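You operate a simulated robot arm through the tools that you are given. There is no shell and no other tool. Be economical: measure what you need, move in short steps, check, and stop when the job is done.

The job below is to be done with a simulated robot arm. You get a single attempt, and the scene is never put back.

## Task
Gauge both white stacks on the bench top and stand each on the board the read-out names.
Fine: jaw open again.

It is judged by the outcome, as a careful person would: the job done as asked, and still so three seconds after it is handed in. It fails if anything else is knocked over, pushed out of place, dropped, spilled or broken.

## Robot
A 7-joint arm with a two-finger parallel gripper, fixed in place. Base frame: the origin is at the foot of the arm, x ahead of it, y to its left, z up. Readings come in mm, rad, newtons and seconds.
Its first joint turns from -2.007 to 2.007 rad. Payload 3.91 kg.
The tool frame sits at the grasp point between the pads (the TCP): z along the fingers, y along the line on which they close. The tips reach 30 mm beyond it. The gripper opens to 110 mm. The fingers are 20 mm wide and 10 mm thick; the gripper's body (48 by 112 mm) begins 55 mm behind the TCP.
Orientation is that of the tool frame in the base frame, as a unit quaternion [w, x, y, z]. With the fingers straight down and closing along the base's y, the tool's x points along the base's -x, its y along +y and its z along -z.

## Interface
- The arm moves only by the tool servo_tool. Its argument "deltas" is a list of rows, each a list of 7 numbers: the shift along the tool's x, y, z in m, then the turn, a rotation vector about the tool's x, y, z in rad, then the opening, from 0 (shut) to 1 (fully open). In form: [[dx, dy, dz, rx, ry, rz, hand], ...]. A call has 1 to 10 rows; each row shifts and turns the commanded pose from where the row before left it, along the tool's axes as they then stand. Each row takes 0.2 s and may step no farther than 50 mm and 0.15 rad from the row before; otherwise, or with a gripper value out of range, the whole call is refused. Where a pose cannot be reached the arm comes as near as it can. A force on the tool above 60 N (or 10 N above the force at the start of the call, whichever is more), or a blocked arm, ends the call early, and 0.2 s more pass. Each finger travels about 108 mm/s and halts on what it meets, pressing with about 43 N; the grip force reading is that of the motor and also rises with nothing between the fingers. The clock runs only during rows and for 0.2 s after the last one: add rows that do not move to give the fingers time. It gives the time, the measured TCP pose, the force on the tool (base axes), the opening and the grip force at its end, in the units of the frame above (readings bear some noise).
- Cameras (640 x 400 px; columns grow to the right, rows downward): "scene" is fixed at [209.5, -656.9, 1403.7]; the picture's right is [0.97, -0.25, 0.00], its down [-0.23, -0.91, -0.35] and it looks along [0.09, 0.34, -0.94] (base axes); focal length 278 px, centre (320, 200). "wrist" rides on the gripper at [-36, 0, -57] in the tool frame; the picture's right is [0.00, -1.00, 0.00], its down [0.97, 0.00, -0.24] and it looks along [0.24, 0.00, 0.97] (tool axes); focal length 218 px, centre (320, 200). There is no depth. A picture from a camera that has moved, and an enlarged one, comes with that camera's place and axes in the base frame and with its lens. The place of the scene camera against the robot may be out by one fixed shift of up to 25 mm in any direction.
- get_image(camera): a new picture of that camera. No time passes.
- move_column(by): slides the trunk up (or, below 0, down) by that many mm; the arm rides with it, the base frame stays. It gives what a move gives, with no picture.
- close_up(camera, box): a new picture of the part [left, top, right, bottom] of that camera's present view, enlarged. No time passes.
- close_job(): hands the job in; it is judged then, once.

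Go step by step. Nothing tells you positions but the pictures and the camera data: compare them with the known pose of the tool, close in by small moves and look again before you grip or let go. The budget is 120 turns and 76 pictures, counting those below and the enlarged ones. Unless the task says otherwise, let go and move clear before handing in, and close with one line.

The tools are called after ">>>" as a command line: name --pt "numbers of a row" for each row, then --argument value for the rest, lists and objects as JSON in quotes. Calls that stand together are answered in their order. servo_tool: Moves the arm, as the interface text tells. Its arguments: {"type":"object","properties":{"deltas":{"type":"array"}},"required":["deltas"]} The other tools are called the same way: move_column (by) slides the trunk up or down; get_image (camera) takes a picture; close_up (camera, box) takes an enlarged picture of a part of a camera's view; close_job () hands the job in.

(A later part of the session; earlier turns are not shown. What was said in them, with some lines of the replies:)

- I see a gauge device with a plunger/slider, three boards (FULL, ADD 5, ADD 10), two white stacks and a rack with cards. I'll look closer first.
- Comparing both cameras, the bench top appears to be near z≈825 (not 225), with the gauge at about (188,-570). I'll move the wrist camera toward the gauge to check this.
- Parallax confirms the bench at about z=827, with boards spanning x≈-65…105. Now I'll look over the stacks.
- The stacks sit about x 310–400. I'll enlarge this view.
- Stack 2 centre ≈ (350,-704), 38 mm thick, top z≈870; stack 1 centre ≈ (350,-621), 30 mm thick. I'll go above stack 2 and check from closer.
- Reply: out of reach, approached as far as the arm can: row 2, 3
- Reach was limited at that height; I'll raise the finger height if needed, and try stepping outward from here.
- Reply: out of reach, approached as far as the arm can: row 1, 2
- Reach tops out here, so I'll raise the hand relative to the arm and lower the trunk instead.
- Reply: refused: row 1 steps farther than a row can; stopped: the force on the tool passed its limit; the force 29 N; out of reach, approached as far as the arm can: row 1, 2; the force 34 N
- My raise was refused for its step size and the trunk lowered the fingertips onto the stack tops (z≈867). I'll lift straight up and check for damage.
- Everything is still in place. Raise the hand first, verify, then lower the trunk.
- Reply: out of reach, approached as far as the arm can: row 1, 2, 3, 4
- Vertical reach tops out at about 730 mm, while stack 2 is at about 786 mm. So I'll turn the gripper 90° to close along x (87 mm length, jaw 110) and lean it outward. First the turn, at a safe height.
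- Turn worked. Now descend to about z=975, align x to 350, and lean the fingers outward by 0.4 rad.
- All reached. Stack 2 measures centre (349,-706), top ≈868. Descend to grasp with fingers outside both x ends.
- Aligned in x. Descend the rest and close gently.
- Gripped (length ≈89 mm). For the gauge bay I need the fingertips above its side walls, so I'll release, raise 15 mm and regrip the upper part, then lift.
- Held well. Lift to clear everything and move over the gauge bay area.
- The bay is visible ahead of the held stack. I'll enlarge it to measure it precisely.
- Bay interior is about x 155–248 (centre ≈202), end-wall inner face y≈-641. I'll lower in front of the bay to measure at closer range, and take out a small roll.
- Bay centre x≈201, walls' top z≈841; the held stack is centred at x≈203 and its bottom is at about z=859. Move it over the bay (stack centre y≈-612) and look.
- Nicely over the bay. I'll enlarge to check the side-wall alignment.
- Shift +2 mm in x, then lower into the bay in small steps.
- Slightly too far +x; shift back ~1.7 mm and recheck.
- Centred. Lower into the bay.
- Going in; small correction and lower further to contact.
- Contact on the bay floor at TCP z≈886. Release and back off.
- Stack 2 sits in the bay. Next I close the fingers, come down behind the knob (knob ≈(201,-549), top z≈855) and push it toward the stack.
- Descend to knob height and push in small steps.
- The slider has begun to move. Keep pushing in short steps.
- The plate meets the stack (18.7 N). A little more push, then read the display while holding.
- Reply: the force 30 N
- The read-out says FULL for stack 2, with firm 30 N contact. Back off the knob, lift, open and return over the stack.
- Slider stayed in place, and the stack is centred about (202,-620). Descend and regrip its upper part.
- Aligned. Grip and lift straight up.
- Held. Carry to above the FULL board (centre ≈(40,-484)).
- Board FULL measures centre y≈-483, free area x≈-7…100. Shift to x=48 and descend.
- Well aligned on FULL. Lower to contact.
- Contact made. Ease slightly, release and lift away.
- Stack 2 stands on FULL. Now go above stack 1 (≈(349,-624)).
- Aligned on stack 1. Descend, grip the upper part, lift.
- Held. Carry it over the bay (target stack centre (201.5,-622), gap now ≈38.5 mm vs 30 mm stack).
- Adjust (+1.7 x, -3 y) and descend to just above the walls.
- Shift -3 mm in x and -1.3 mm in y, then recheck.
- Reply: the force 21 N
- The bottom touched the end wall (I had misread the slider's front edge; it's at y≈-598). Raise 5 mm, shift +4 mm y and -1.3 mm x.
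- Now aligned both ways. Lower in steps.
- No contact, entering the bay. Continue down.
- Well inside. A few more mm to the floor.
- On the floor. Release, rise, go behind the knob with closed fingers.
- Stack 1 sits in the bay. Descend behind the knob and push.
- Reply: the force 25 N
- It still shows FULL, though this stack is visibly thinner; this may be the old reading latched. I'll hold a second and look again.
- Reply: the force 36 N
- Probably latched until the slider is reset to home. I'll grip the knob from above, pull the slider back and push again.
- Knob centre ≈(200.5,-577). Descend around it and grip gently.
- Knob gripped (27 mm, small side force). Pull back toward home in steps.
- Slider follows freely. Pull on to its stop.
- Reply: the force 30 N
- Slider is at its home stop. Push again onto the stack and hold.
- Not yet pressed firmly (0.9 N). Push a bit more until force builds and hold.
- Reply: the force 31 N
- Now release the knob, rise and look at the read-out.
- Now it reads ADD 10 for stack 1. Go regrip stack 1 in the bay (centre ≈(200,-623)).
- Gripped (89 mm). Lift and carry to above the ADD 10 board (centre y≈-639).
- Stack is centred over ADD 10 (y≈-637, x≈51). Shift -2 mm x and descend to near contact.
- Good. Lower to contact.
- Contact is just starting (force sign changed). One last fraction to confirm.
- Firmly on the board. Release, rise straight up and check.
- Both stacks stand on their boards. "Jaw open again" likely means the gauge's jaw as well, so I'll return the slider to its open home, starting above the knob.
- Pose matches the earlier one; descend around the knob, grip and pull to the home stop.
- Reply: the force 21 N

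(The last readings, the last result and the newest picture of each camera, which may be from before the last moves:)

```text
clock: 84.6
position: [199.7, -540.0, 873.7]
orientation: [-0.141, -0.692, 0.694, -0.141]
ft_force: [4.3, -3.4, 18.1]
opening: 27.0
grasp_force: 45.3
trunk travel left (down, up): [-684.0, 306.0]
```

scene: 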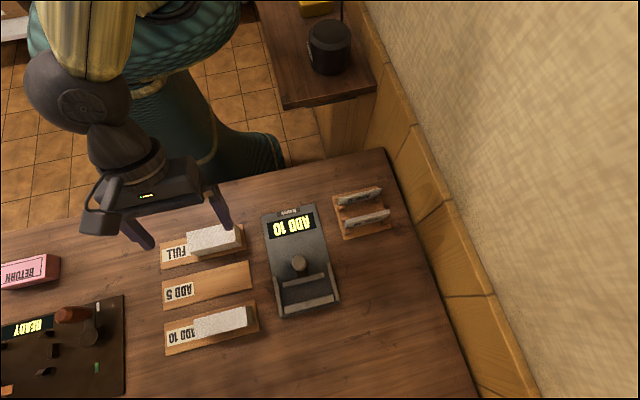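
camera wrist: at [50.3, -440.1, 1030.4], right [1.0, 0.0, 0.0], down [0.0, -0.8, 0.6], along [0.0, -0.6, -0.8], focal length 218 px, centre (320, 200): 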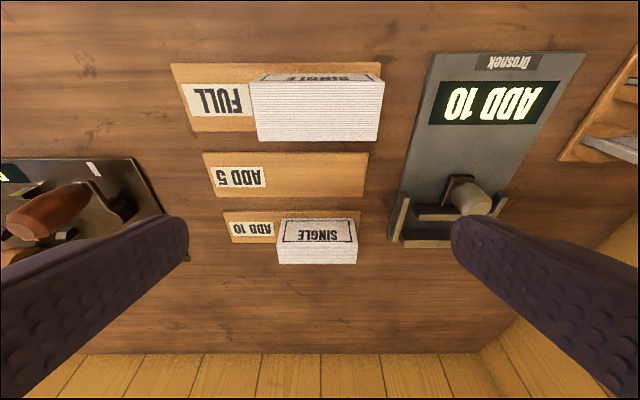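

Slider is at home (y≈-540 as before). Release the knob, rise and take the last look.

>>> servo_tool --pt "0 0 0 0 0 0 0.35" --pt "0 0 0 0 0 0 0.5" --pt "0.0117 0 -0.0276 0 0 0 0.5" --pt "0.0117 0 -0.0276 0 0 0 0.8" --pt "0.0117 0 -0.0276 0 0 0 1" --pt "0.0117 0 -0.0276 0 0 0 1" --pt "-0.04 0 -0.017 0 0 0 1" --pt "-0.04 0 -0.017 0 0 0 1" --pt "0 0 0 0 0 0 1"

>>> get_image --camera "scene"

```text
clock: 86.6
position: [202.7, -450.6, 993.8]
orientation: [-0.141, -0.692, 0.694, -0.139]
ft_force: [0.4, -0.4, 0.5]
opening: 109.9
grasp_force: 0.1
trunk travel left (down, up): [-684.0, 306.0]
```

```text
0 pictures are left
```

scene: 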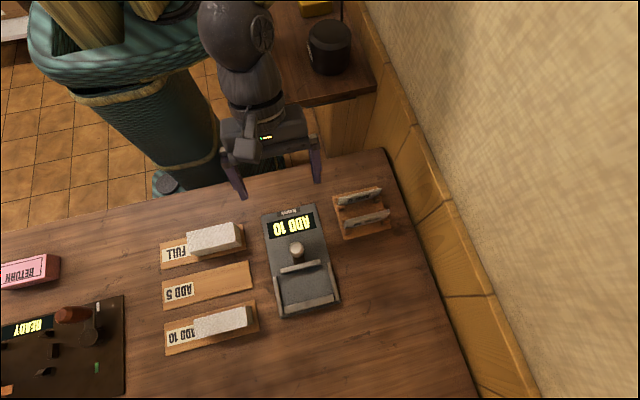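

Both stacks stand on their boards, the gauge jaw is back open, and the gripper is open and clear. I'm handing in.

>>> close_job

```text
The job is handed in.
```

The thicker stack read FULL and stands on the FULL board; the thinner stack read ADD 10 and stands on the ADD 10 board, with both the gauge jaw and the gripper open again.
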